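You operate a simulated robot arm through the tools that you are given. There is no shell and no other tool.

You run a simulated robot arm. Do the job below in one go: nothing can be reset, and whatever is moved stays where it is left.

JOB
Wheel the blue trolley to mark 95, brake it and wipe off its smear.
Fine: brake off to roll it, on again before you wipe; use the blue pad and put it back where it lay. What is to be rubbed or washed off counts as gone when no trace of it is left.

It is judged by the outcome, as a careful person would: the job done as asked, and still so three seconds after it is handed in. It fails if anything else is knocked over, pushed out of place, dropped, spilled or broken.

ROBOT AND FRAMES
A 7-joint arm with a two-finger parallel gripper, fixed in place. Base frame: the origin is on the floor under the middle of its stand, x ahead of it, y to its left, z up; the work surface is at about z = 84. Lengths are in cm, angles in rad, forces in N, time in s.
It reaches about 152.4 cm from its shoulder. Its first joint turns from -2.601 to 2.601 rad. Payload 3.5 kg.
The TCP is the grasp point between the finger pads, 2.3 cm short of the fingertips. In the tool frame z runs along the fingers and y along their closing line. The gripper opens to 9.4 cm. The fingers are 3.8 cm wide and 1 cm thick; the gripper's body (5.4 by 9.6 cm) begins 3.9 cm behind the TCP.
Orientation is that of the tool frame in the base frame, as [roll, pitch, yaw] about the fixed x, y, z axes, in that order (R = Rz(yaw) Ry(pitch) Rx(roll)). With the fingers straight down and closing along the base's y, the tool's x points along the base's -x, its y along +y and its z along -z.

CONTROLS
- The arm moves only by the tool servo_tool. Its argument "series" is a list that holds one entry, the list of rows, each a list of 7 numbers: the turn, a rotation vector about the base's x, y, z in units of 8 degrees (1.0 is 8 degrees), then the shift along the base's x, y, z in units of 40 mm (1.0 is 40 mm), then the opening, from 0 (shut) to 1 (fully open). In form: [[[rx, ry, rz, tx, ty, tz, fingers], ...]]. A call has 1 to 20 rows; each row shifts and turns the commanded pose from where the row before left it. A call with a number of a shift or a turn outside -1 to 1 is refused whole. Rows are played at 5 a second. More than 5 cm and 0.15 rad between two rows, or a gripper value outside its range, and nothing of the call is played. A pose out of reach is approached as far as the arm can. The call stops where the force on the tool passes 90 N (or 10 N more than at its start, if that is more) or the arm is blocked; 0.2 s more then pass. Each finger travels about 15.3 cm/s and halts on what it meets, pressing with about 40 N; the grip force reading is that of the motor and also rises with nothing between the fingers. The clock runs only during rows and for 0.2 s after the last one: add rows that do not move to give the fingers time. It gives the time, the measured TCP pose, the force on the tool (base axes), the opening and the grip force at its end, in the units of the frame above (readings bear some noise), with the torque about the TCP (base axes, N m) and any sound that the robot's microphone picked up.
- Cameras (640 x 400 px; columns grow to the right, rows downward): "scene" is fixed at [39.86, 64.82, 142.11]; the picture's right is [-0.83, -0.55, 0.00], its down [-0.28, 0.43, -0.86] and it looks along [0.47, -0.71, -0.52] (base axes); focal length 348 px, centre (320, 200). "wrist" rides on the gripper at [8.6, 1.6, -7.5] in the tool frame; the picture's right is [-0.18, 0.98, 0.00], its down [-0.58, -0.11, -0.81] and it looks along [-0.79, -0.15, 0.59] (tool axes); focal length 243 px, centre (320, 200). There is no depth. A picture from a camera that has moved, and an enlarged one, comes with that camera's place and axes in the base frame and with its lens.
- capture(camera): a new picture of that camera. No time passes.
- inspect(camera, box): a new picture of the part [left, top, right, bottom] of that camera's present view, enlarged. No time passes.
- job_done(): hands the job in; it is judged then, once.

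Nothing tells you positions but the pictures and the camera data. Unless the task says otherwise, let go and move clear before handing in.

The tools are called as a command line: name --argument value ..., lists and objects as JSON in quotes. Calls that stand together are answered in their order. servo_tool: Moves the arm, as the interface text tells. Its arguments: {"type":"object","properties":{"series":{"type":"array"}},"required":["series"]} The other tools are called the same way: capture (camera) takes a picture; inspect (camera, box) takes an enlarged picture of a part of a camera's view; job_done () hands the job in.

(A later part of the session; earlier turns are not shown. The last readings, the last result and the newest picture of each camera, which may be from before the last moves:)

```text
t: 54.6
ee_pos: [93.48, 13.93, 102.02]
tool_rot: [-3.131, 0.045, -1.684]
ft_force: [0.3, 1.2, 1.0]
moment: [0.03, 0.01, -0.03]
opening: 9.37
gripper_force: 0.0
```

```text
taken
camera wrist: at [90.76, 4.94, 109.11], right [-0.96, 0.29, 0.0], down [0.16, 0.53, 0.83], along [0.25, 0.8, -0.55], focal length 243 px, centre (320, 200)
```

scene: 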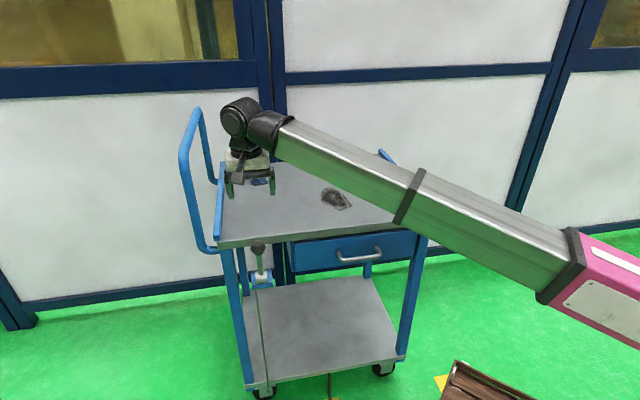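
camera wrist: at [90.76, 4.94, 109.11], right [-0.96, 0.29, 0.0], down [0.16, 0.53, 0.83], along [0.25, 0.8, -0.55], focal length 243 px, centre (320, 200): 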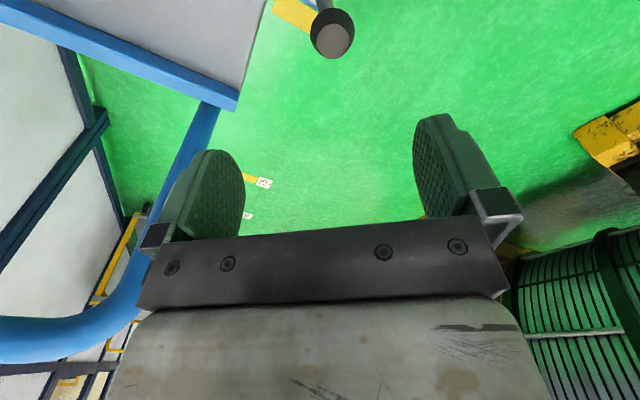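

servo_tool --series '[[[-0.31, 0.11, 0, 0, 0, 0.2, 1], [0, 0, 0.2, 0, 0, 0.5, 1], [0, 0, 0.4, 0, 0, 0.6, 1], [0, 0, 0.4, 0.2, -0.05, 0.6, 1], [0, 0, 0.4, 0.4, -0.12, 0.6, 1], [0, 0, 0.4, 0.5, -0.15, 0.6, 1], [0, 0, 0.4, 0.5, -0.15, 0.5, 1], [0, 0, 0.4, 0.5, -0.15, 0.3, 1], [0, 0, 0.4, 0.5, -0.15, 0.1, 1], [0, 0, 0.4, 0.5, -0.15, 0, 1], [0, 0, 0.4, 0.5, -0.15, 0, 1], [0, 0, 0.4, 0.5, -0.15, 0, 1], [0, 0, 0.4, 0.5, -0.15, 0, 1], [0, 0, 0.4, 0.5, -0.15, 0, 1], [0, 0, 0.4, 0.5, -0.15, 0, 1], [0, 0, 0.4, 0.5, -0.15, 0, 1], [0, 0, 0.4, 0.5, -0.15, 0, 1], [0, 0, 0.2, 0.4, -0.1, 0, 1], [0, 0, 0.04, 0.2, -0.05, 0, 1], [0, 0, 0, 0, 0, 0, 1]]]'

capture --camera "wrist"

capture --camera "scene"

inspect --camera "wrist" --box '[0, 0, 640, 1]'

```text
t: 58.8
ee_pos: [121.99, 5.44, 118.05]
tool_rot: [-3.139, 0.0, -0.786]
ft_force: [-0.2, -0.2, -0.7]
moment: [-0.02, 0.0, 0.0]
opening: 9.39
gripper_force: 0.0
```

```text
taken
camera wrist: at [127.02, -2.0, 125.47], right [-0.83, -0.56, 0.0], down [-0.33, 0.49, 0.81], along [-0.45, 0.67, -0.59], focal length 243 px, centre (320, 200)
```

wrist: 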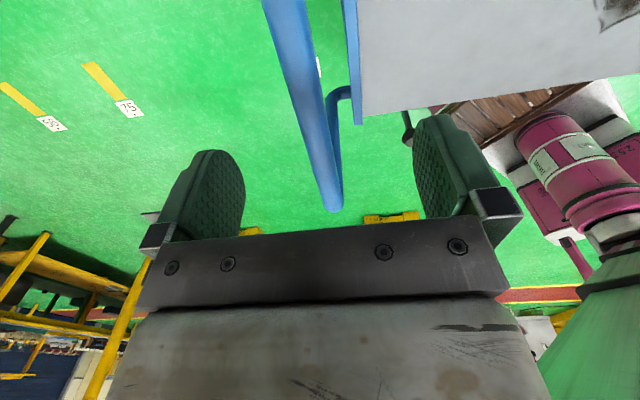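

```text
taken
```

scene: 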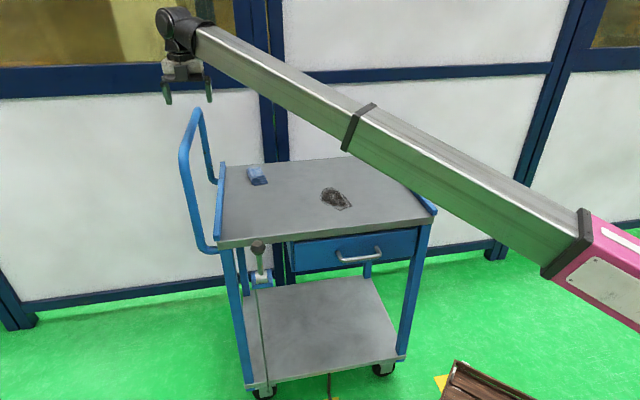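

```text
1.00 times, centred on (320, 0) of wrist (not enlarged: the box is as wide or as high as the picture)
camera zoom: at [127.02, -2.0, 125.47], right [-0.83, -0.56, 0.0], down [-0.33, 0.49, 0.81], along [-0.45, 0.67, -0.59], focal length 243 px, centre (320, 400)
```

zoom: 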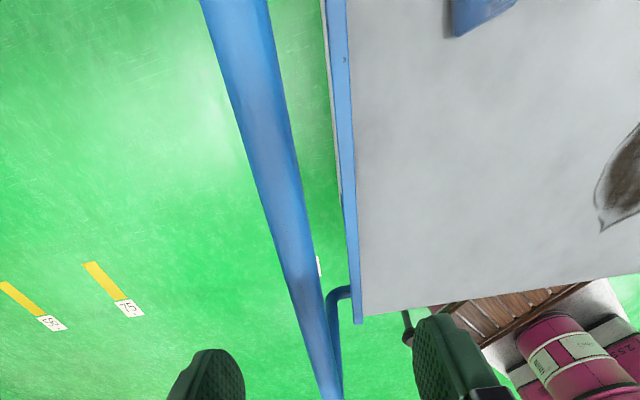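

The bar passes under the gripper about 1 cm further out along the trolley's axis. I shift by that and lower over it, then close.

servo_tool --series '[[[0, 0, 0, 0.1, 0.1, -0.1, 1], [0, 0, 0, 0.09, 0.09, -0.3, 1], [0, 0, 0, 0, 0, -0.5, 1], [0, 0, 0, 0, 0, -0.5, 1], [0, 0, 0, 0, 0, -0.5, 1], [0, 0, 0, 0, 0, -0.35, 1], [0, 0, 0, 0, 0, -0.2, 1], [0, 0, 0, 0, 0, -0.1, 1], [0, 0, 0, 0, 0, 0, 1]]]'

capture --camera "wrist"

inspect --camera "scene" --box '[140, 50, 260, 150]'

```text
t: 60.8
ee_pos: [122.6, 6.0, 107.73]
tool_rot: [-3.139, -0.002, -0.788]
ft_force: [-0.2, 0.5, -0.8]
moment: [-0.02, 0.0, 0.01]
opening: 9.37
gripper_force: 0.1
out of reach, approached as far as the arm can: row 1
```

```text
taken
camera wrist: at [127.48, -1.37, 115.2], right [-0.83, -0.56, 0.0], down [-0.33, 0.49, 0.81], along [-0.45, 0.67, -0.59], focal length 243 px, centre (320, 200)
```

wrist: 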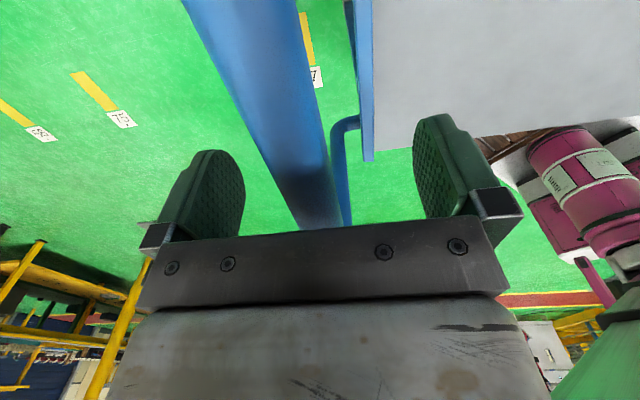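

```text
4.00 times, centred on (200, 100) of scene
camera zoom: at [39.86, 64.82, 142.11], right [-0.83, -0.55, 0.0], down [-0.28, 0.43, -0.86], along [0.47, -0.71, -0.52], focal length 1394 px, centre (800, 600)
```

zoom: 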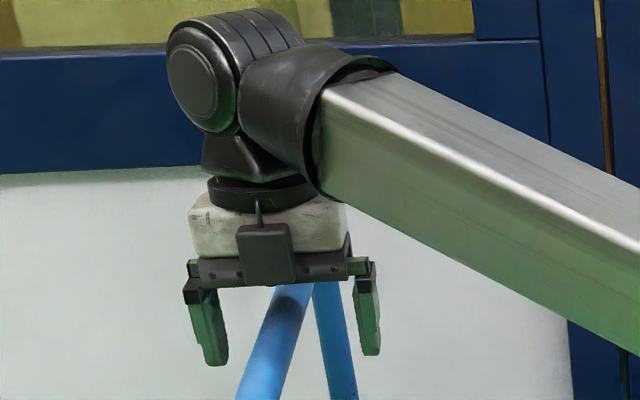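

The bar lies between the fingers; I close on it.

servo_tool --series '[[[0, 0, 0, 0.06, 0.06, 0, 0.7], [0, 0, 0, 0, 0, 0, 0.4], [0, 0, 0, 0, 0, 0, 0.2], [0, 0, 0, 0, 0, 0, 0.15], [0, 0, 0, 0, 0, 0, 0.15]]]'

capture --camera "wrist"

inspect --camera "scene" --box '[140, 50, 260, 150]'

```text
t: 62.0
ee_pos: [122.85, 6.41, 107.64]
tool_rot: [-3.139, -0.002, -0.787]
ft_force: [6.3, 4.1, 0.0]
moment: [-0.21, -0.61, 0.29]
opening: 2.46
gripper_force: 45.0
```

```text
taken
camera wrist: at [127.78, -1.1, 115.17], right [-0.83, -0.56, 0.0], down [-0.33, 0.49, 0.81], along [-0.45, 0.67, -0.59], focal length 243 px, centre (320, 200)
```

wrist: 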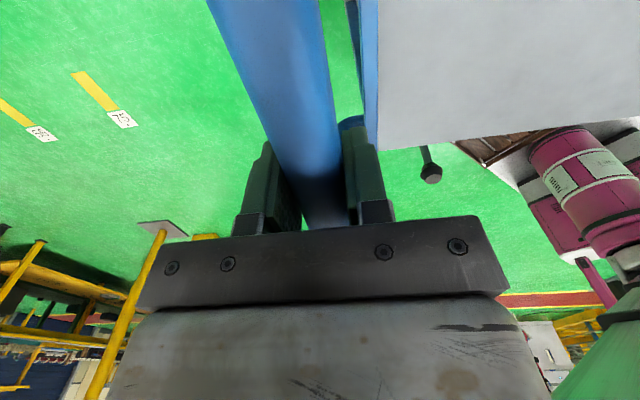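

```text
4.00 times, centred on (200, 100) of scene
camera zoom: at [39.86, 64.82, 142.11], right [-0.83, -0.55, 0.0], down [-0.28, 0.43, -0.86], along [0.47, -0.71, -0.52], focal length 1394 px, centre (800, 600)
```

zoom: 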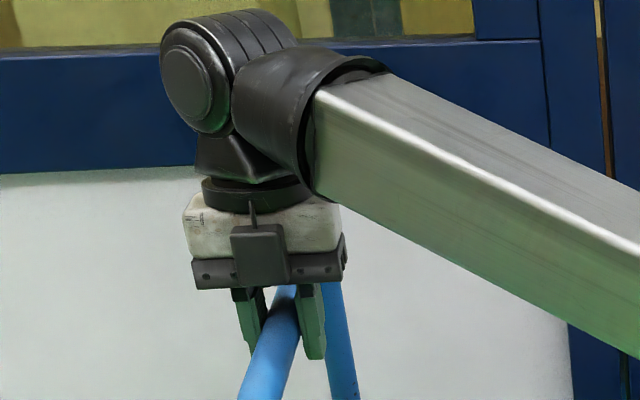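

The bar is held (2.5 cm). I try a small push toward the robot side to test that the brake is off.

servo_tool --series '[[[0, 0, 0, -0.03, -0.03, 0, 0.1], [0, 0, 0, -0.06, -0.06, 0, 0.1], [0, 0, 0, -0.1, -0.1, 0, 0.1], [0, 0, 0, -0.1, -0.1, 0, 0.1], [0, 0, 0, -0.06, -0.06, 0, 0.1], [0, 0, 0, 0, 0, 0, 0.1]]]'

inspect --camera "scene" --box '[200, 399, 440, 400]'

capture --camera "scene"

```text
t: 63.4
ee_pos: [121.37, 4.88, 107.64]
tool_rot: [-3.141, 0.001, -0.788]
ft_force: [9.0, -4.5, -1.3]
moment: [-0.37, -0.38, 0.52]
opening: 2.45
gripper_force: 45.1
```

```text
2.67 times, centred on (320, 400) of scene
camera zoom: at [39.86, 64.82, 142.11], right [-0.83, -0.55, 0.0], down [-0.28, 0.43, -0.86], along [0.47, -0.71, -0.52], focal length 929 px, centre (320, -332)
```

zoom: 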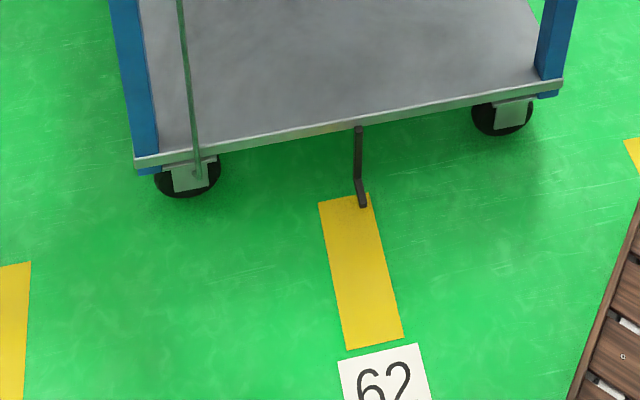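

```text
taken
```

scene: 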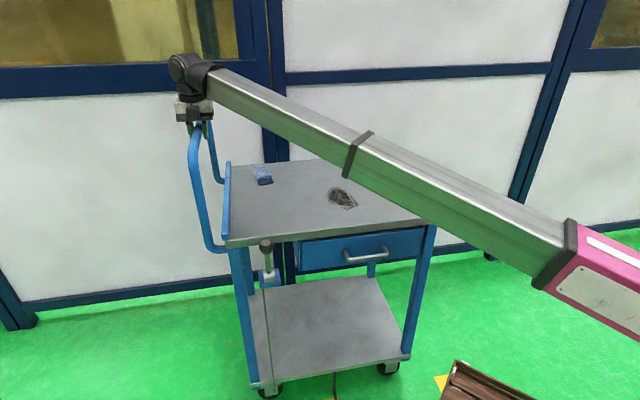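

The trolley rolls freely with only about 10 N, so the brake is off. I keep pushing slowly and straight along its axis.

servo_tool --series '[[[0, 0, 0, -0.06, -0.06, 0, 0.1], [0, 0, 0, -0.12, -0.12, 0, 0.1], [0, 0, 0, -0.18, -0.18, 0, 0.1], [0, 0, 0, -0.22, -0.22, 0, 0.1], [0, 0, 0, -0.25, -0.25, 0, 0.1], [0, 0, 0, -0.25, -0.25, 0, 0.1], [0, 0, 0, -0.25, -0.25, 0, 0.1], [0, 0, 0, -0.25, -0.25, 0, 0.1], [0, 0, 0, -0.25, -0.25, 0, 0.1], [0, 0, 0, -0.25, -0.25, 0, 0.1], [0, 0, 0, -0.25, -0.25, 0, 0.1], [0, 0, 0, -0.25, -0.25, 0, 0.1], [0, 0, 0, -0.25, -0.25, 0, 0.1], [0, 0, 0, -0.25, -0.25, 0, 0.1], [0, 0, 0, -0.25, -0.25, 0, 0.1], [0, 0, 0, -0.22, -0.22, 0, 0.1], [0, 0, 0, -0.16, -0.16, 0, 0.1], [0, 0, 0, -0.1, -0.1, 0, 0.1], [0, 0, 0, -0.04, -0.04, 0, 0.1], [0, 0, 0, 0, 0, 0, 0.1]]]'

capture --camera "scene"

inspect --camera "scene" --box '[260, 399, 560, 400]'

```text
t: 67.6
ee_pos: [106.16, -10.37, 107.74]
tool_rot: [3.141, 0.003, -0.786]
ft_force: [8.2, -2.1, -7.0]
moment: [-0.44, -0.53, 0.32]
opening: 2.44
gripper_force: 45.0
```

```text
taken
```

scene: 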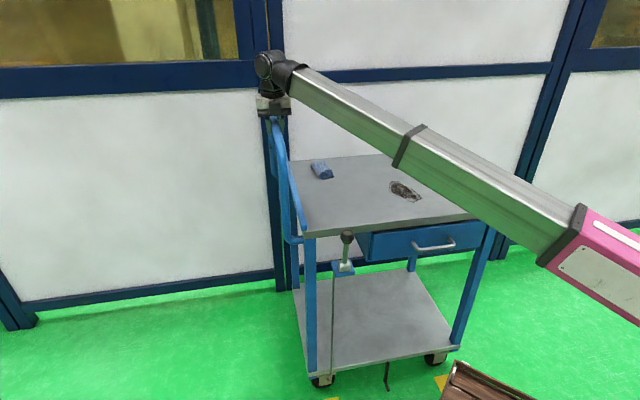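

```text
2.13 times, centred on (410, 400) of scene
camera zoom: at [39.86, 64.82, 142.11], right [-0.83, -0.55, 0.0], down [-0.28, 0.43, -0.86], along [0.47, -0.71, -0.52], focal length 743 px, centre (128, -226)
```

zoom: 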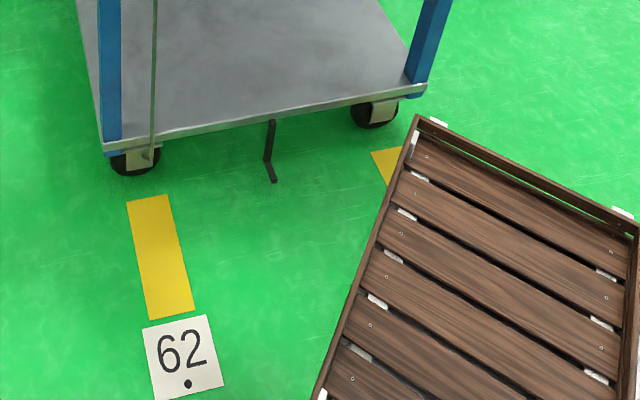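

It rolls straight; about 24 cm done, and the spacing of the marks measures 50 cm. I push on about 24 cm more, then fine-tune.

servo_tool --series '[[[0, 0, 0, -0.06, -0.06, 0, 0.1], [0, 0, 0, -0.12, -0.12, 0, 0.1], [0, 0, 0, -0.18, -0.18, 0, 0.1], [0, 0, 0, -0.22, -0.22, 0, 0.1], [0, 0, 0, -0.25, -0.25, 0, 0.1], [0, 0, 0, -0.25, -0.25, 0, 0.1], [0, 0, 0, -0.25, -0.25, 0, 0.1], [0, 0, 0, -0.25, -0.25, 0, 0.1], [0, 0, 0, -0.25, -0.25, 0, 0.1], [0, 0, 0, -0.25, -0.25, 0, 0.1], [0, 0, 0, -0.25, -0.25, 0, 0.1], [0, 0, 0, -0.25, -0.25, 0, 0.1], [0, 0, 0, -0.25, -0.25, 0, 0.1], [0, 0, 0, -0.25, -0.25, 0, 0.1], [0, 0, 0, -0.25, -0.25, 0, 0.1], [0, 0, 0, -0.25, -0.25, 0, 0.1], [0, 0, 0, -0.22, -0.22, 0, 0.1], [0, 0, 0, -0.16, -0.16, 0, 0.1], [0, 0, 0, -0.1, -0.1, 0, 0.1], [0, 0, 0, -0.04, -0.04, 0, 0.1]]]'

capture --camera "scene"

inspect --camera "scene" --box '[390, 340, 490, 400]'

```text
t: 71.8
ee_pos: [89.64, -26.77, 107.71]
tool_rot: [-3.14, 0.003, -0.787]
ft_force: [12.2, -3.2, -10.7]
moment: [0.48, 0.65, 0.26]
opening: 2.47
gripper_force: 45.0
```

```text
taken
```

scene: 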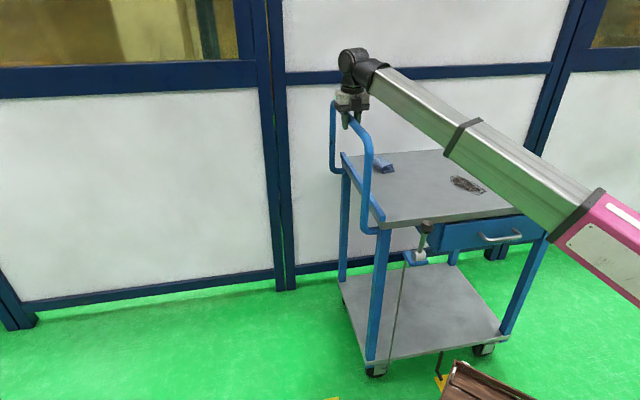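

```text
6.40 times, centred on (440, 370) of scene
camera zoom: at [39.86, 64.82, 142.11], right [-0.83, -0.55, 0.0], down [-0.28, 0.43, -0.86], along [0.47, -0.71, -0.52], focal length 2230 px, centre (-448, -888)
```

zoom: 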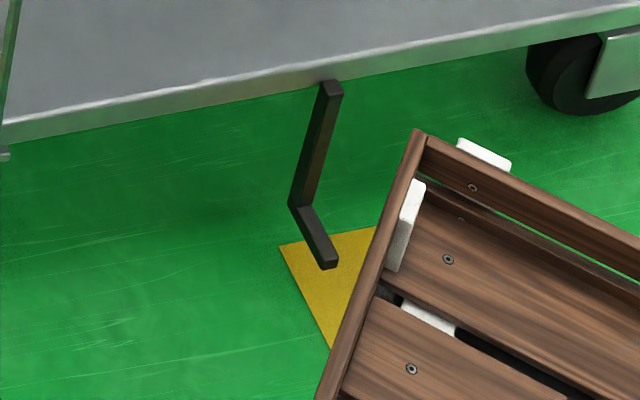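

The pointer is now over the tape by the robot's base, with roughly 2.6 cm left to its middle. I nudge it on slowly.

servo_tool --series '[[[0, 0, 0, -0.04, -0.04, 0, 0.1], [0, 0, 0, -0.08, -0.08, 0, 0.1], [0, 0, 0, -0.1, -0.1, 0, 0.1], [0, 0, 0, -0.1, -0.1, 0, 0.1], [0, 0, 0, -0.08, -0.08, 0, 0.1], [0, 0, 0, -0.05, -0.05, 0, 0.1], [0, 0, 0, -0.02, -0.02, 0, 0.1], [0, 0, 0, 0, 0, 0, 0.1], [0, 0, 0, 0, 0, 0, 0.1]]]'

inspect --camera "scene" --box '[390, 340, 490, 400]'

inspect --camera "wrist" --box '[0, 0, 640, 1]'

```text
t: 73.8
ee_pos: [87.69, -28.73, 107.66]
tool_rot: [-3.139, 0.002, -0.786]
ft_force: [11.6, -2.5, 0.9]
moment: [0.65, 0.73, 0.3]
opening: 2.47
gripper_force: 44.5
```

```text
6.40 times, centred on (440, 370) of scene
camera zoom: at [39.86, 64.82, 142.11], right [-0.83, -0.55, 0.0], down [-0.28, 0.43, -0.86], along [0.47, -0.71, -0.52], focal length 2230 px, centre (-448, -888)
```

zoom: 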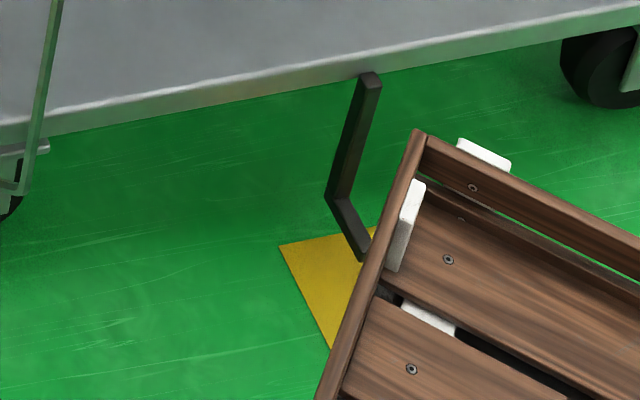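

```text
1.00 times, centred on (320, 0) of wrist (not enlarged: the box is as wide or as high as the picture)
camera zoom: at [92.7, -36.15, 115.18], right [-0.83, -0.56, 0.0], down [-0.33, 0.49, 0.81], along [-0.45, 0.67, -0.59], focal length 243 px, centre (320, 400)
```

zoom: 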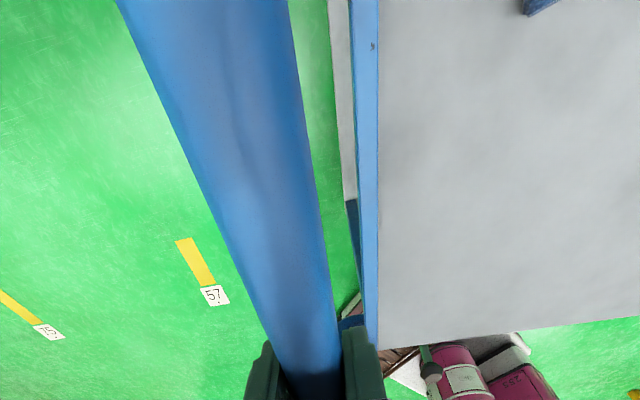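

The pointer is now at the tape's middle (trolley moved about 49.8 cm). I let go of the handle and rise clear, then check the pointer again.

servo_tool --series '[[[0, 0, 0, 0, 0, 0, 0.3], [0, 0, 0, 0, 0, 0, 0.6], [0, 0, 0, 0, 0, 0, 1], [0, 0, 0, 0, 0, 0, 1], [0, 0, 0, 0, 0, 0.2, 1], [0, 0, 0, 0, 0, 0.4, 1], [0, 0, 0, 0, 0, 0.5, 1], [0, 0, 0, 0, 0, 0.5, 1], [0, 0, 0, 0, 0, 0.3, 1], [0, 0, 0, 0, 0, 0.1, 1], [0, 0, 0, 0, 0, 0, 1]]]'

inspect --camera "scene" --box '[390, 340, 490, 400]'

capture --camera "scene"

capture --camera "wrist"

```text
t: 76.2
ee_pos: [87.65, -28.65, 115.71]
tool_rot: [-3.14, 0.0, -0.788]
ft_force: [-0.1, 0.2, 0.4]
moment: [0.03, -0.03, 0.01]
opening: 9.4
gripper_force: 0.1
```

```text
6.40 times, centred on (440, 370) of scene
camera zoom: at [39.86, 64.82, 142.11], right [-0.83, -0.55, 0.0], down [-0.28, 0.43, -0.86], along [0.47, -0.71, -0.52], focal length 2230 px, centre (-448, -888)
```

zoom: 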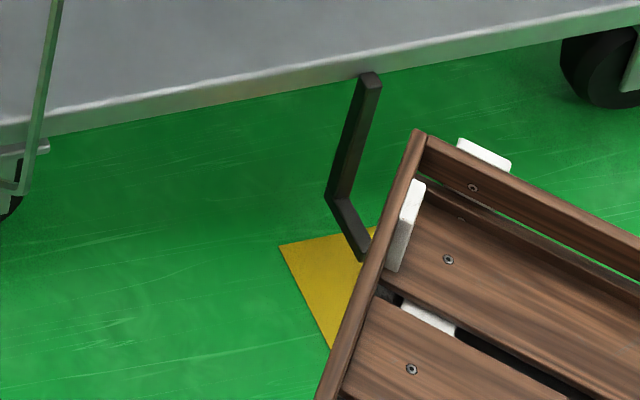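

```text
taken
```

scene: 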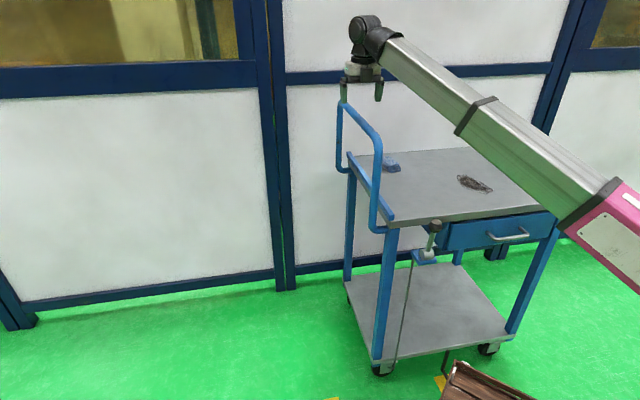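

```text
taken
camera wrist: at [92.61, -36.11, 123.19], right [-0.83, -0.56, 0.0], down [-0.33, 0.49, 0.81], along [-0.45, 0.67, -0.59], focal length 243 px, centre (320, 200)
```

wrist: 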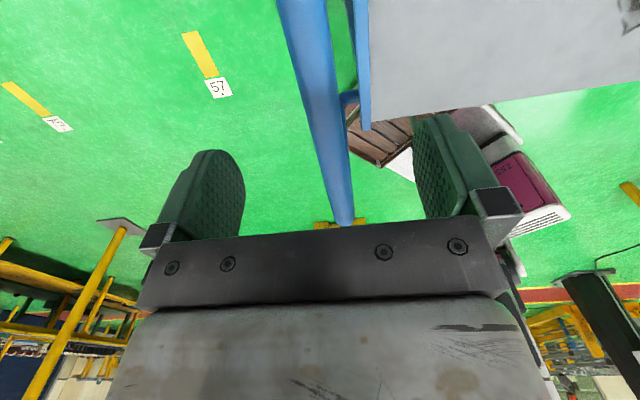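

The trolley stays put with the pointer on the tape. Next I move to the lever (upright knob about [58.2, -21.2, 85.5]) to set the brake again.

servo_tool --series '[[[0, 0, 0, -0.2, -0.2, 0, 1], [0, 0, 0, -0.4, -0.4, 0, 1], [0, 0, 0, -0.5, -0.5, 0, 1], [0, 0, 0, -0.45, -0.4, 0, 1], [0, 0, 0, -0.45, -0.27, -0.1, 1], [0, 0, 0, -0.45, 0.1, -0.3, 1], [0, 0, 0, -0.45, 0.3, -0.4, 1], [0, 0, 0, -0.45, 0.35, -0.4, 1], [0, 0, 0, -0.45, 0.35, -0.4, 1], [0, 0, 0, -0.45, 0.35, -0.4, 1], [0, 0, 0, -0.45, 0.35, -0.4, 1], [0, 0, 0, -0.45, 0.35, -0.4, 1], [0, 0, 0, -0.45, 0.35, -0.3, 1], [0, 0, 0, -0.45, 0.35, -0.3, 1], [0, 0, 0, -0.45, 0.35, -0.3, 1], [0, 0, 0, -0.4, 0.3, -0.2, 1], [0, 0, 0, -0.36, 0.22, 0, 1], [0, 0, 0, -0.2, 0.1, 0, 1], [0, 0, 0, 0, 0, 0, 1]]]'

capture --camera "scene"

capture --camera "wrist"

inspect --camera "wrist" --box '[0, 0, 640, 1]'

```text
t: 80.2
ee_pos: [57.9, -20.52, 100.08]
tool_rot: [-3.139, 0.0, -0.787]
ft_force: [0.9, -0.1, 0.5]
moment: [-0.01, -0.01, 0.01]
opening: 9.42
gripper_force: 0.0
```

```text
taken
```

scene: 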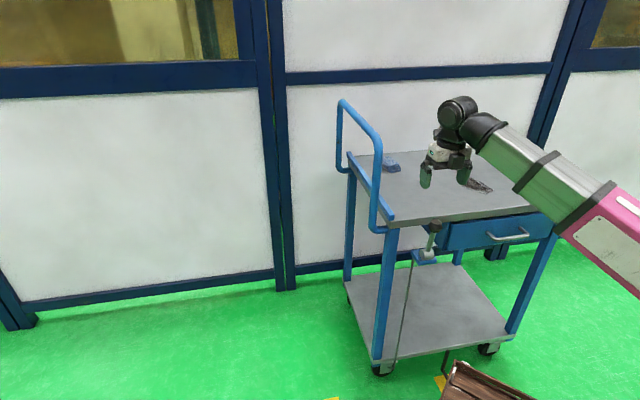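

```text
taken
camera wrist: at [62.84, -27.92, 107.56], right [-0.83, -0.56, 0.0], down [-0.33, 0.49, 0.81], along [-0.45, 0.67, -0.59], focal length 243 px, centre (320, 200)
```

wrist: 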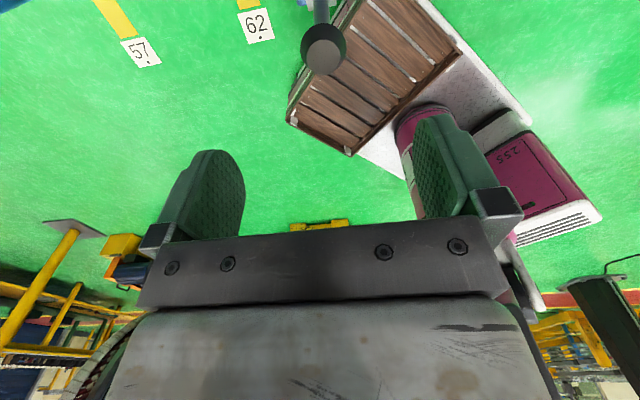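

```text
1.00 times, centred on (320, 0) of wrist (not enlarged: the box is as wide or as high as the picture)
camera zoom: at [62.84, -27.92, 107.56], right [-0.83, -0.56, 0.0], down [-0.33, 0.49, 0.81], along [-0.45, 0.67, -0.59], focal length 243 px, centre (320, 400)
```

zoom: 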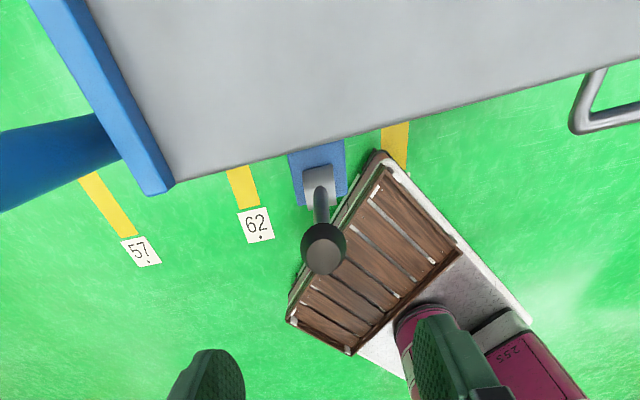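

The knob is right below the gripper. I lower over it and close.

servo_tool --series '[[[0, 0, 0, 0.02, -0.1, -0.2, 1], [0, 0, 0, 0, 0, -0.4, 1], [0, 0, 0, 0, 0, -0.5, 1], [0, 0, 0, 0, 0, -0.5, 1], [0, 0, 0, 0, 0, -0.5, 1], [0, 0, 0, 0, 0, -0.5, 1], [0, 0, 0, 0, 0, -0.5, 1], [0, 0, 0, 0, 0, -0.35, 1], [0, 0, 0, 0, 0, -0.15, 1], [0, 0, 0, 0, 0, 0, 1]]]'

capture --camera "wrist"

inspect --camera "scene" --box '[380, 170, 500, 280]'

```text
t: 82.4
ee_pos: [57.81, -21.04, 85.67]
tool_rot: [-3.139, 0.001, -0.788]
ft_force: [-0.3, 0.0, -0.3]
moment: [-0.01, 0.02, -0.02]
opening: 9.4
gripper_force: 0.1
```

```text
taken
camera wrist: at [62.9, -28.35, 93.19], right [-0.83, -0.56, 0.0], down [-0.33, 0.49, 0.81], along [-0.45, 0.67, -0.59], focal length 243 px, centre (320, 200)
```

wrist: 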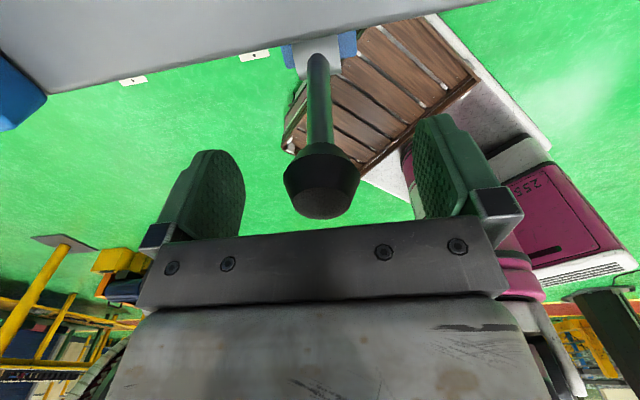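

```text
3.64 times, centred on (440, 225) of scene
camera zoom: at [39.86, 64.82, 142.11], right [-0.83, -0.55, 0.0], down [-0.28, 0.43, -0.86], along [0.47, -0.71, -0.52], focal length 1267 px, centre (-116, 109)
```

zoom: 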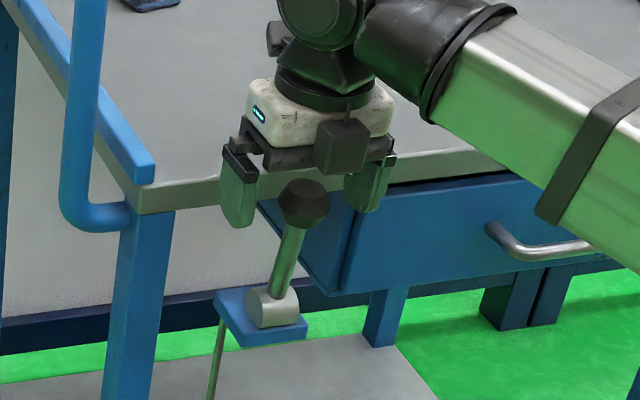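

servo_tool --series '[[[0, 0, 0, 0, 0, 0, 0.7], [0, 0, 0, 0, 0, 0, 0.4], [0, 0, 0, 0, 0, 0, 0.25], [0, 0, 0, 0, 0, 0, 0.2], [0, 0, 0, 0, 0, 0, 0.2]]]'

capture --camera "wrist"

```text
t: 83.6
ee_pos: [57.89, -20.9, 85.77]
tool_rot: [-3.141, 0.001, -0.788]
ft_force: [4.7, 4.8, -3.1]
moment: [0.17, -0.14, -0.06]
opening: 3.94
gripper_force: 45.2
```

```text
taken
camera wrist: at [62.93, -28.32, 93.19], right [-0.83, -0.56, 0.0], down [-0.33, 0.49, 0.81], along [-0.45, 0.67, -0.59], focal length 243 px, centre (320, 200)
```

wrist: 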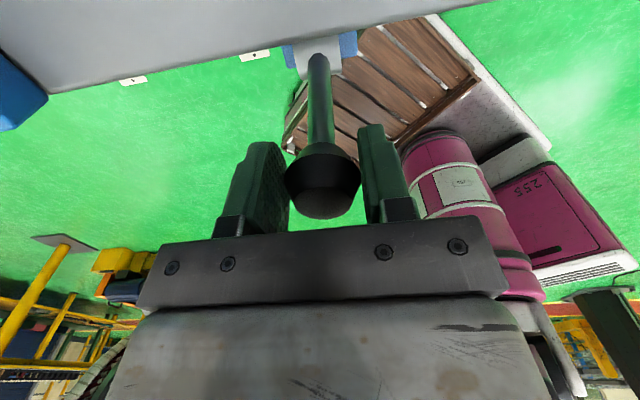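

The knob is held. I swing the lever back along its arc, outward and down.

servo_tool --series '[[[0, 0, 0, -0.143, 0.143, -0.02, 0.2], [0, 0, 0, -0.143, 0.143, -0.02, 0.2], [0, 0, 0, -0.14, 0.14, -0.05, 0.2], [0, 0, 0, -0.14, 0.14, -0.05, 0.2], [0, 0, 0, -0.134, 0.134, -0.076, 0.2], [0, 0, 0, -0.134, 0.134, -0.076, 0.2], [0, 0, 0, -0.125, 0.125, -0.102, 0.2], [0, 0, 0, -0.125, 0.125, -0.102, 0.2], [0, 0, 0, 0, 0, 0, 0.2]]]'

capture --camera "wrist"

inspect --camera "scene" --box '[380, 170, 500, 280]'

```text
t: 85.6
ee_pos: [53.58, -16.49, 83.73]
tool_rot: [3.142, -0.001, -0.786]
ft_force: [8.6, -7.7, -2.8]
moment: [-0.72, -0.78, 0.05]
opening: 3.92
gripper_force: 44.7
```

```text
taken
camera wrist: at [58.56, -23.96, 91.23], right [-0.83, -0.56, 0.0], down [-0.33, 0.49, 0.81], along [-0.45, 0.67, -0.59], focal length 243 px, centre (320, 200)
```

wrist: 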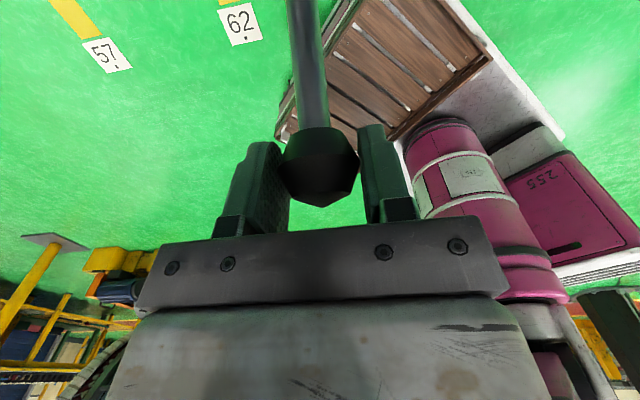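

```text
3.64 times, centred on (440, 225) of scene
camera zoom: at [39.86, 64.82, 142.11], right [-0.83, -0.55, 0.0], down [-0.28, 0.43, -0.86], along [0.47, -0.71, -0.52], focal length 1267 px, centre (-116, 109)
```

zoom: 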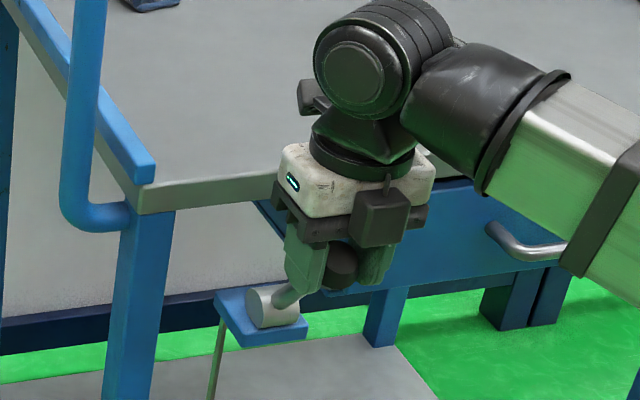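

servo_tool --series '[[[0, 0, 0, -0.114, 0.114, -0.126, 0.2], [0, 0, 0, -0.114, 0.114, -0.126, 0.2], [0, 0, 0, -0.1, 0.1, -0.146, 0.2], [0, 0, 0, -0.1, 0.1, -0.146, 0.2], [0, 0, 0, -0.085, 0.085, -0.165, 0.2], [0, 0, 0, -0.085, 0.085, -0.165, 0.2], [0, 0, 0, 0, 0, 0, 0.2]]]'

inspect --camera "scene" --box '[380, 170, 500, 280]'

capture --camera "wrist"

```text
t: 87.2
ee_pos: [51.25, -14.15, 80.15]
tool_rot: [-3.14, 0.002, -0.789]
ft_force: [10.4, -3.3, 5.7]
moment: [-0.91, -0.91, 0.03]
opening: 3.92
gripper_force: 45.1
```

```text
3.64 times, centred on (440, 225) of scene
camera zoom: at [39.86, 64.82, 142.11], right [-0.83, -0.55, 0.0], down [-0.28, 0.43, -0.86], along [0.47, -0.71, -0.52], focal length 1267 px, centre (-116, 109)
```

zoom: 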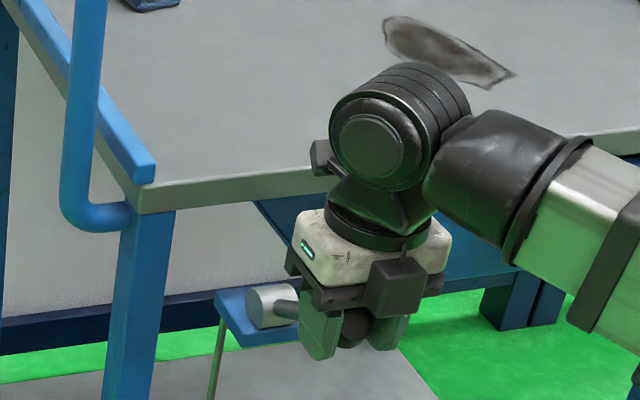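

```text
taken
camera wrist: at [56.14, -21.56, 87.74], right [-0.83, -0.56, 0.0], down [-0.33, 0.49, 0.81], along [-0.45, 0.67, -0.59], focal length 243 px, centre (320, 200)
```

wrist: 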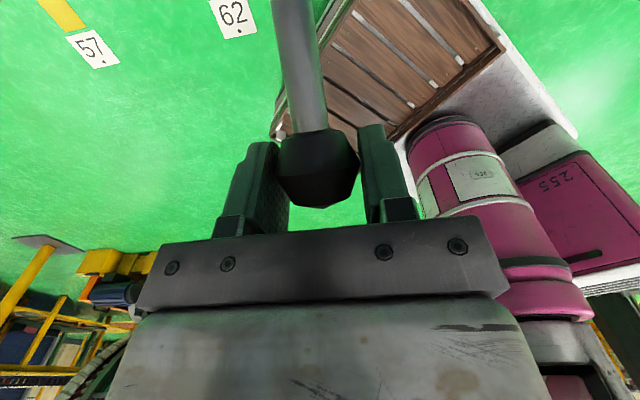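

servo_tool --series '[[[0, 0, 0, -0.068, 0.068, -0.18, 0.2], [0, 0, 0, -0.068, 0.068, -0.18, 0.2], [0, 0, 0, -0.05, 0.05, -0.19, 0.2], [0, 0, 0, -0.05, 0.05, -0.19, 0.2], [0, 0, 0, -0.02, 0.02, -0.12, 0.2], [0, 0, 0, 0, 0, 0, 0.2]]]'

inspect --camera "scene" --box '[380, 170, 500, 280]'

capture --camera "wrist"

```text
t: 88.6
ee_pos: [50.16, -13.15, 76.75]
tool_rot: [-3.14, 0.0, -0.786]
ft_force: [3.3, 13.5, 9.4]
moment: [-0.79, -0.88, 0.1]
opening: 3.91
gripper_force: 45.0
```

```text
3.64 times, centred on (440, 225) of scene
camera zoom: at [39.86, 64.82, 142.11], right [-0.83, -0.55, 0.0], down [-0.28, 0.43, -0.86], along [0.47, -0.71, -0.52], focal length 1267 px, centre (-116, 109)
```

zoom: 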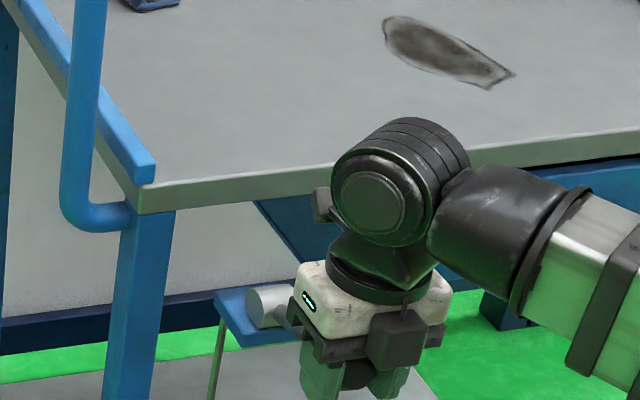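

```text
taken
camera wrist: at [55.1, -20.53, 84.25], right [-0.83, -0.56, 0.0], down [-0.33, 0.49, 0.81], along [-0.45, 0.67, -0.59], focal length 243 px, centre (320, 200)
```

wrist: 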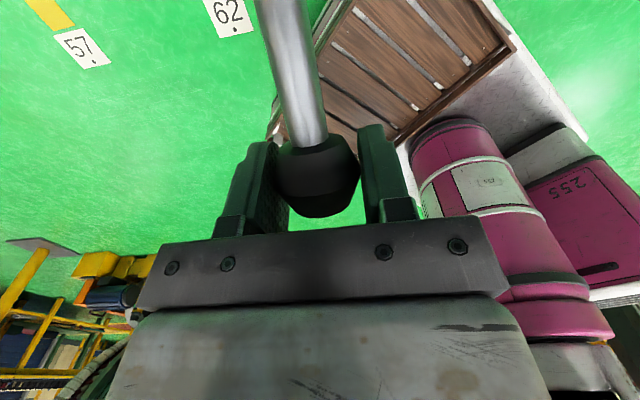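

servo_tool --series '[[[0, 0, 0, 0, 0, -0.1, 0.2], [0, 0, 0, 0, 0, -0.1, 0.2], [0, 0, 0, 0, 0, 0, 0.2]]]'

servo_tool --series '[[[0, 0, 0, 0, 0, -0.1, 0.2], [0, 0, 0, 0, 0, -0.1, 0.2], [0, 0, 0, 0, 0, 0, 0.2]]]'

capture --camera "wrist"

```text
t: 89.4
ee_pos: [50.05, -13.12, 75.93]
tool_rot: [-3.14, 0.003, -0.787]
ft_force: [-3.3, 20.3, 9.7]
moment: [-0.52, -0.54, 0.1]
opening: 3.91
gripper_force: 44.7
```

```text
t: 90.2
ee_pos: [50.29, -13.22, 75.25]
tool_rot: [-3.139, -0.001, -0.787]
ft_force: [8.2, 10.5, 33.8]
moment: [-0.21, -0.2, 0.08]
opening: 3.9
gripper_force: 44.9
```

```text
taken
camera wrist: at [55.18, -20.62, 82.76], right [-0.83, -0.56, 0.0], down [-0.34, 0.49, 0.81], along [-0.45, 0.67, -0.59], focal length 243 px, centre (320, 200)
```

wrist: 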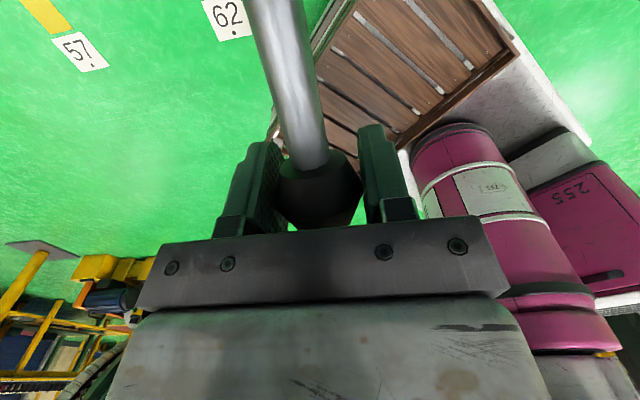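

The lever is back against its lower stop (34 N). While still holding the knob, I test with a tiny sideways push that the trolley no longer rolls.

servo_tool --series '[[[0, 0, 0, -0.06, -0.06, 0.1, 0.2], [0, 0, 0, 0, 0, 0, 0.2], [0, 0, 0, 0, 0, 0, 0.2]]]'

servo_tool --series '[[[0, 0, 0, -0.06, -0.06, 0, 0.2], [0, 0, 0, 0, 0, 0, 0.2], [0, 0, 0, 0, 0, 0, 0.2]]]'

inspect --camera "scene" --box '[390, 340, 490, 400]'

```text
t: 91.0
ee_pos: [50.17, -13.32, 75.58]
tool_rot: [-3.136, 0.002, -0.785]
ft_force: [43.4, 29.3, -13.7]
moment: [0.27, 1.3, 0.19]
opening: 3.88
gripper_force: 44.7
```

```text
t: 91.7
ee_pos: [50.26, -13.27, 75.58]
tool_rot: [-3.113, 0.003, -0.784]
ft_force: [20.9, 26.9, -4.7]
moment: [0.2, 0.31, 0.09]
opening: 3.93
gripper_force: 45.3
stopped in row 3: the force on the tool passed its limit at 91 N (the readings are from after the stop); the commanded pose is now the measured one
```

```text
6.40 times, centred on (440, 370) of scene
camera zoom: at [39.86, 64.82, 142.11], right [-0.83, -0.55, 0.0], down [-0.28, 0.43, -0.86], along [0.47, -0.71, -0.52], focal length 2230 px, centre (-448, -888)
```

zoom: 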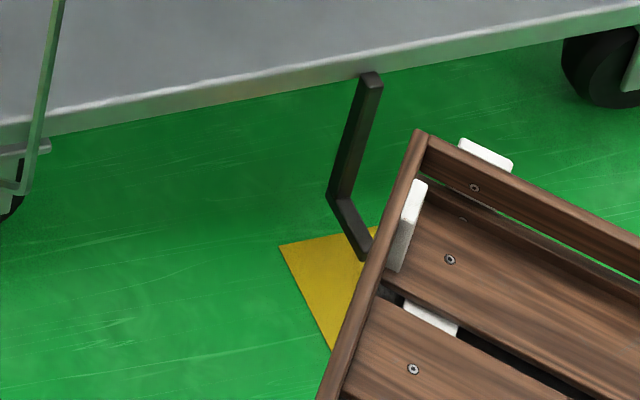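

The trolley stands firm (force went to 90 N without it rolling), so the brake is on, and the pointer is still on the mark. I relax, release the knob and rise.

servo_tool --series '[[[0, 0, 0, 0.06, 0.06, 0, 0.2], [0, 0, 0, 0, 0, 0, 0.4], [0, 0, 0, 0, 0, 0, 0.8], [0, 0, 0, 0, 0, 0, 1], [0, 0, 0, 0, 0, 0, 1], [0, 0, 0, 0, 0, 0.2, 1], [0, 0, 0, 0, 0, 0.4, 1], [0, 0, 0, 0, 0, 0.5, 1], [0, 0, 0, 0, 0, 0.5, 1], [0, 0, 0, 0, 0, 0.5, 1], [0, 0, 0, 0, 0, 0.5, 1], [0, 0, 0, 0, 0, 0.5, 1], [0, 0, 0, 0, 0, 0.5, 1], [0, 0, 0, 0, 0, 0.5, 1], [0, 0, 0, 0, 0, 0.5, 1], [0, 0, 0, 0, 0, 0.5, 1], [0, 0, 0, 0, 0, 0.5, 1], [0, 0, 0, 0, 0, 0.4, 1], [0, 0, 0, 0, 0, 0.2, 1], [0, 0, 0, 0, 0, 0, 1]]]'

capture --camera "scene"

inspect --camera "scene" --box '[360, 140, 520, 280]'

capture --camera "wrist"

```text
t: 95.9
ee_pos: [50.31, -13.16, 100.36]
tool_rot: [-3.12, 0.001, -0.786]
ft_force: [-1.7, -0.6, 0.0]
moment: [-0.01, -0.01, -0.03]
opening: 9.42
gripper_force: 0.1
```

```text
taken
```

scene: 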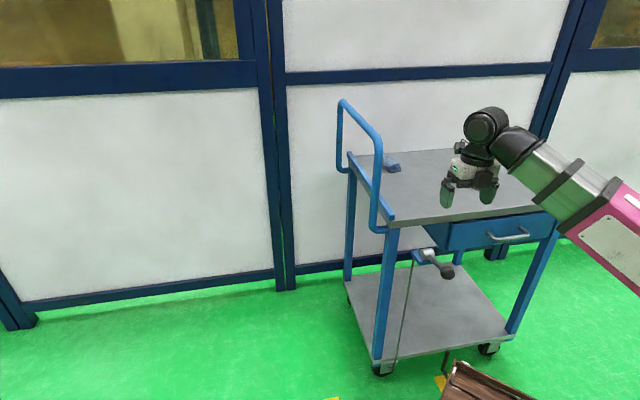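

```text
2.86 times, centred on (440, 210) of scene
camera zoom: at [39.86, 64.82, 142.11], right [-0.83, -0.55, 0.0], down [-0.28, 0.43, -0.86], along [0.47, -0.71, -0.52], focal length 996 px, centre (-23, 171)
```

zoom: 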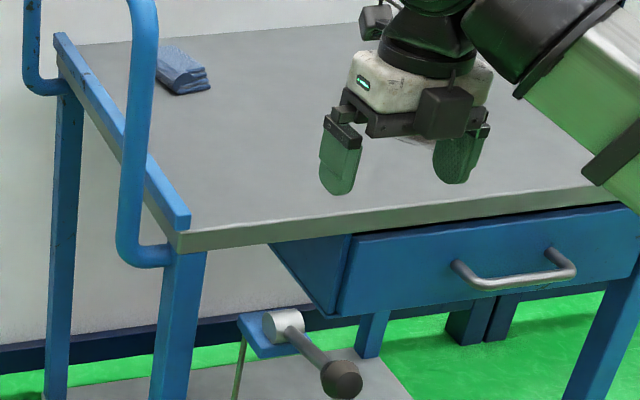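

```text
taken
camera wrist: at [55.27, -20.74, 107.89], right [-0.83, -0.56, -0.02], down [-0.35, 0.47, 0.81], along [-0.45, 0.68, -0.59], focal length 243 px, centre (320, 200)
```

wrist: 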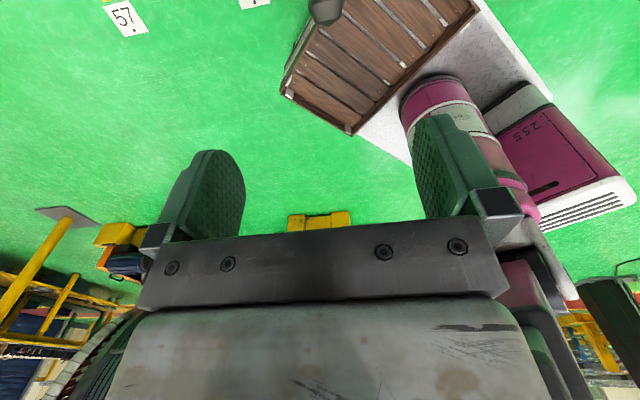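

The lever is back where it was and the trolley braked. Next I go over the deck toward the blue pad (about [85.6, -50.5]).

servo_tool --series '[[[0, 0, 0, 0.15, -0.15, 0.05, 1], [0, 0, 0, 0.3, -0.32, 0.1, 1], [0, 0, 0, 0.45, -0.48, 0.1, 1], [0, 0, 0, 0.5, -0.53, 0.1, 1], [0, 0, 0, 0.5, -0.53, 0, 1], [0, 0, 0, 0.5, -0.53, 0, 1], [0, 0, 0, 0.5, -0.53, 0, 1], [0, 0, 0, 0.5, -0.53, 0, 1], [0, 0, 0, 0.5, -0.53, 0, 1], [0, 0, 0, 0.5, -0.53, 0, 1], [0, 0, 0, 0.5, -0.53, 0, 1], [0, 0, 0, 0.5, -0.53, 0, 1], [0, 0, 0, 0.5, -0.53, 0, 1], [0, 0, 0, 0.5, -0.53, 0, 1], [0, 0, 0, 0.5, -0.53, 0, 1], [0, 0, 0, 0.5, -0.53, 0, 1], [0, 0, 0, 0.5, -0.53, 0, 1], [0, 0, 0, 0.3, -0.35, 0, 1], [0, 0, 0, 0.15, -0.17, 0, 1], [0, 0, 0, 0, 0, 0, 1]]]'

capture --camera "scene"

inspect --camera "wrist" --box '[0, 0, 640, 1]'

```text
t: 100.1
ee_pos: [83.71, -48.71, 101.85]
tool_rot: [-3.121, 0.001, -0.786]
ft_force: [-0.3, -0.3, 0.1]
moment: [0.0, 0.01, -0.03]
opening: 9.4
gripper_force: 0.1
```

```text
taken
```

scene: 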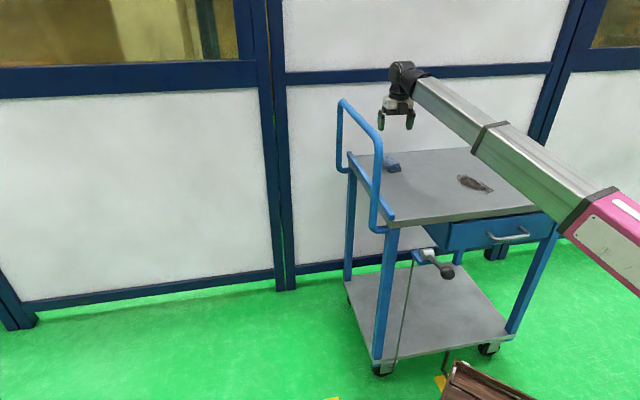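

```text
1.00 times, centred on (320, 0) of wrist (not enlarged: the box is as wide or as high as the picture)
camera zoom: at [88.6, -56.29, 109.3], right [-0.83, -0.56, -0.02], down [-0.35, 0.47, 0.81], along [-0.45, 0.68, -0.59], focal length 243 px, centre (320, 400)
```

zoom: 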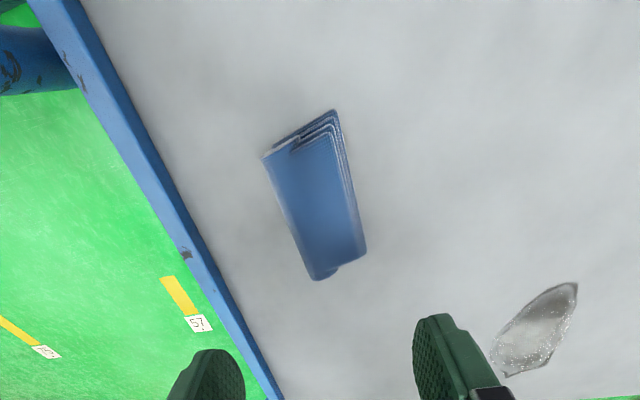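

I have the pad's pose: centre about [85, -50.4], long side heading about -33°, roughly 9–10 by 5 cm. I turn the gripper round so it closes across the pad's short side, with the wrist in its free range.

servo_tool --series '[[[-0.1, 0.1, 0, 0.05, -0.05, 0, 1], [0, 0, -0.3, 0.1, -0.1, 0, 1], [0, 0, -0.6, 0.1, -0.1, 0, 1], [0, 0, -0.95, 0.07, -0.17, 0, 1], [0, 0, -0.95, 0, 0, 0, 1], [0, 0, -0.95, 0, 0, 0, 1], [0, 0, -0.95, 0, 0, 0, 1], [0, 0, -0.95, 0, 0, 0, 1], [0, 0, -0.95, 0, 0, 0, 1], [0, 0, -0.95, 0, 0, 0, 1], [0, 0, -0.95, 0, 0, 0, 1], [0, 0, -0.95, 0, 0, 0, 1], [0, 0, -0.95, 0, 0, 0, 1], [0, 0, -0.95, 0, 0, 0, 1], [0, 0, -0.95, 0, 0, 0, 1], [0, 0, -0.95, 0, 0, 0, 1], [0, 0, -0.95, 0, 0, 0, 1], [0, 0, -0.95, 0, 0, 0, 1], [0, 0, -0.95, 0, 0, 0, 1], [0, 0, -0.6, 0, 0, 0, 1]]]'

servo_tool --series '[[[0, 0, -0.7, 0, 0, 0, 1], [0, 0, -0.95, 0, 0, 0, 1], [0, 0, -0.95, 0, 0, 0, 1], [0, 0, -0.95, 0, 0, 0, 1], [0, 0, -0.6, 0, 0, 0, 1], [0, 0, -0.2, 0, 0, 0, 1], [0, 0, 0, 0, 0, 0, 1]]]'

inspect --camera "wrist" --box '[0, 0, 640, 1]'

capture --camera "scene"

```text
t: 104.3
ee_pos: [84.98, -50.39, 101.78]
tool_rot: [-3.138, 0.002, -3.121]
ft_force: [0.0, -0.3, 0.1]
moment: [-0.02, 0.03, -0.01]
opening: 9.41
gripper_force: 0.0
```

```text
t: 105.9
ee_pos: [85.01, -50.35, 101.83]
tool_rot: [-3.141, 0.002, 2.556]
ft_force: [0.2, -0.1, 0.1]
moment: [0.01, 0.0, -0.01]
opening: 9.43
gripper_force: 0.2
```

```text
1.00 times, centred on (320, 0) of wrist (not enlarged: the box is as wide or as high as the picture)
camera zoom: at [78.69, -44.42, 109.38], right [0.7, 0.72, 0.0], down [0.42, -0.41, 0.81], along [0.58, -0.56, -0.59], focal length 243 px, centre (320, 400)
```

zoom: 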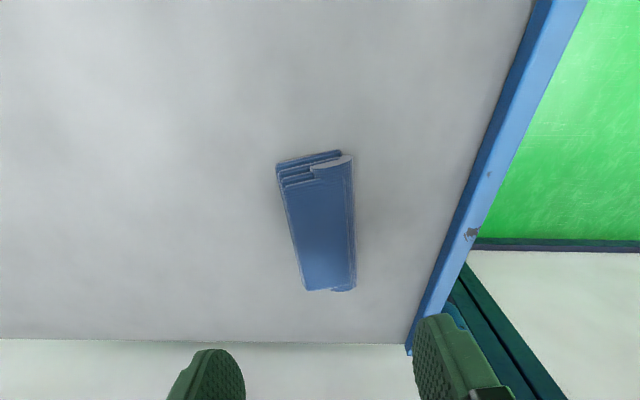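

```text
taken
```

scene: 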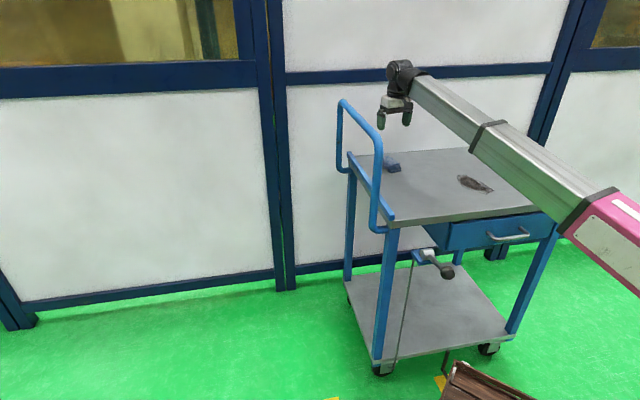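

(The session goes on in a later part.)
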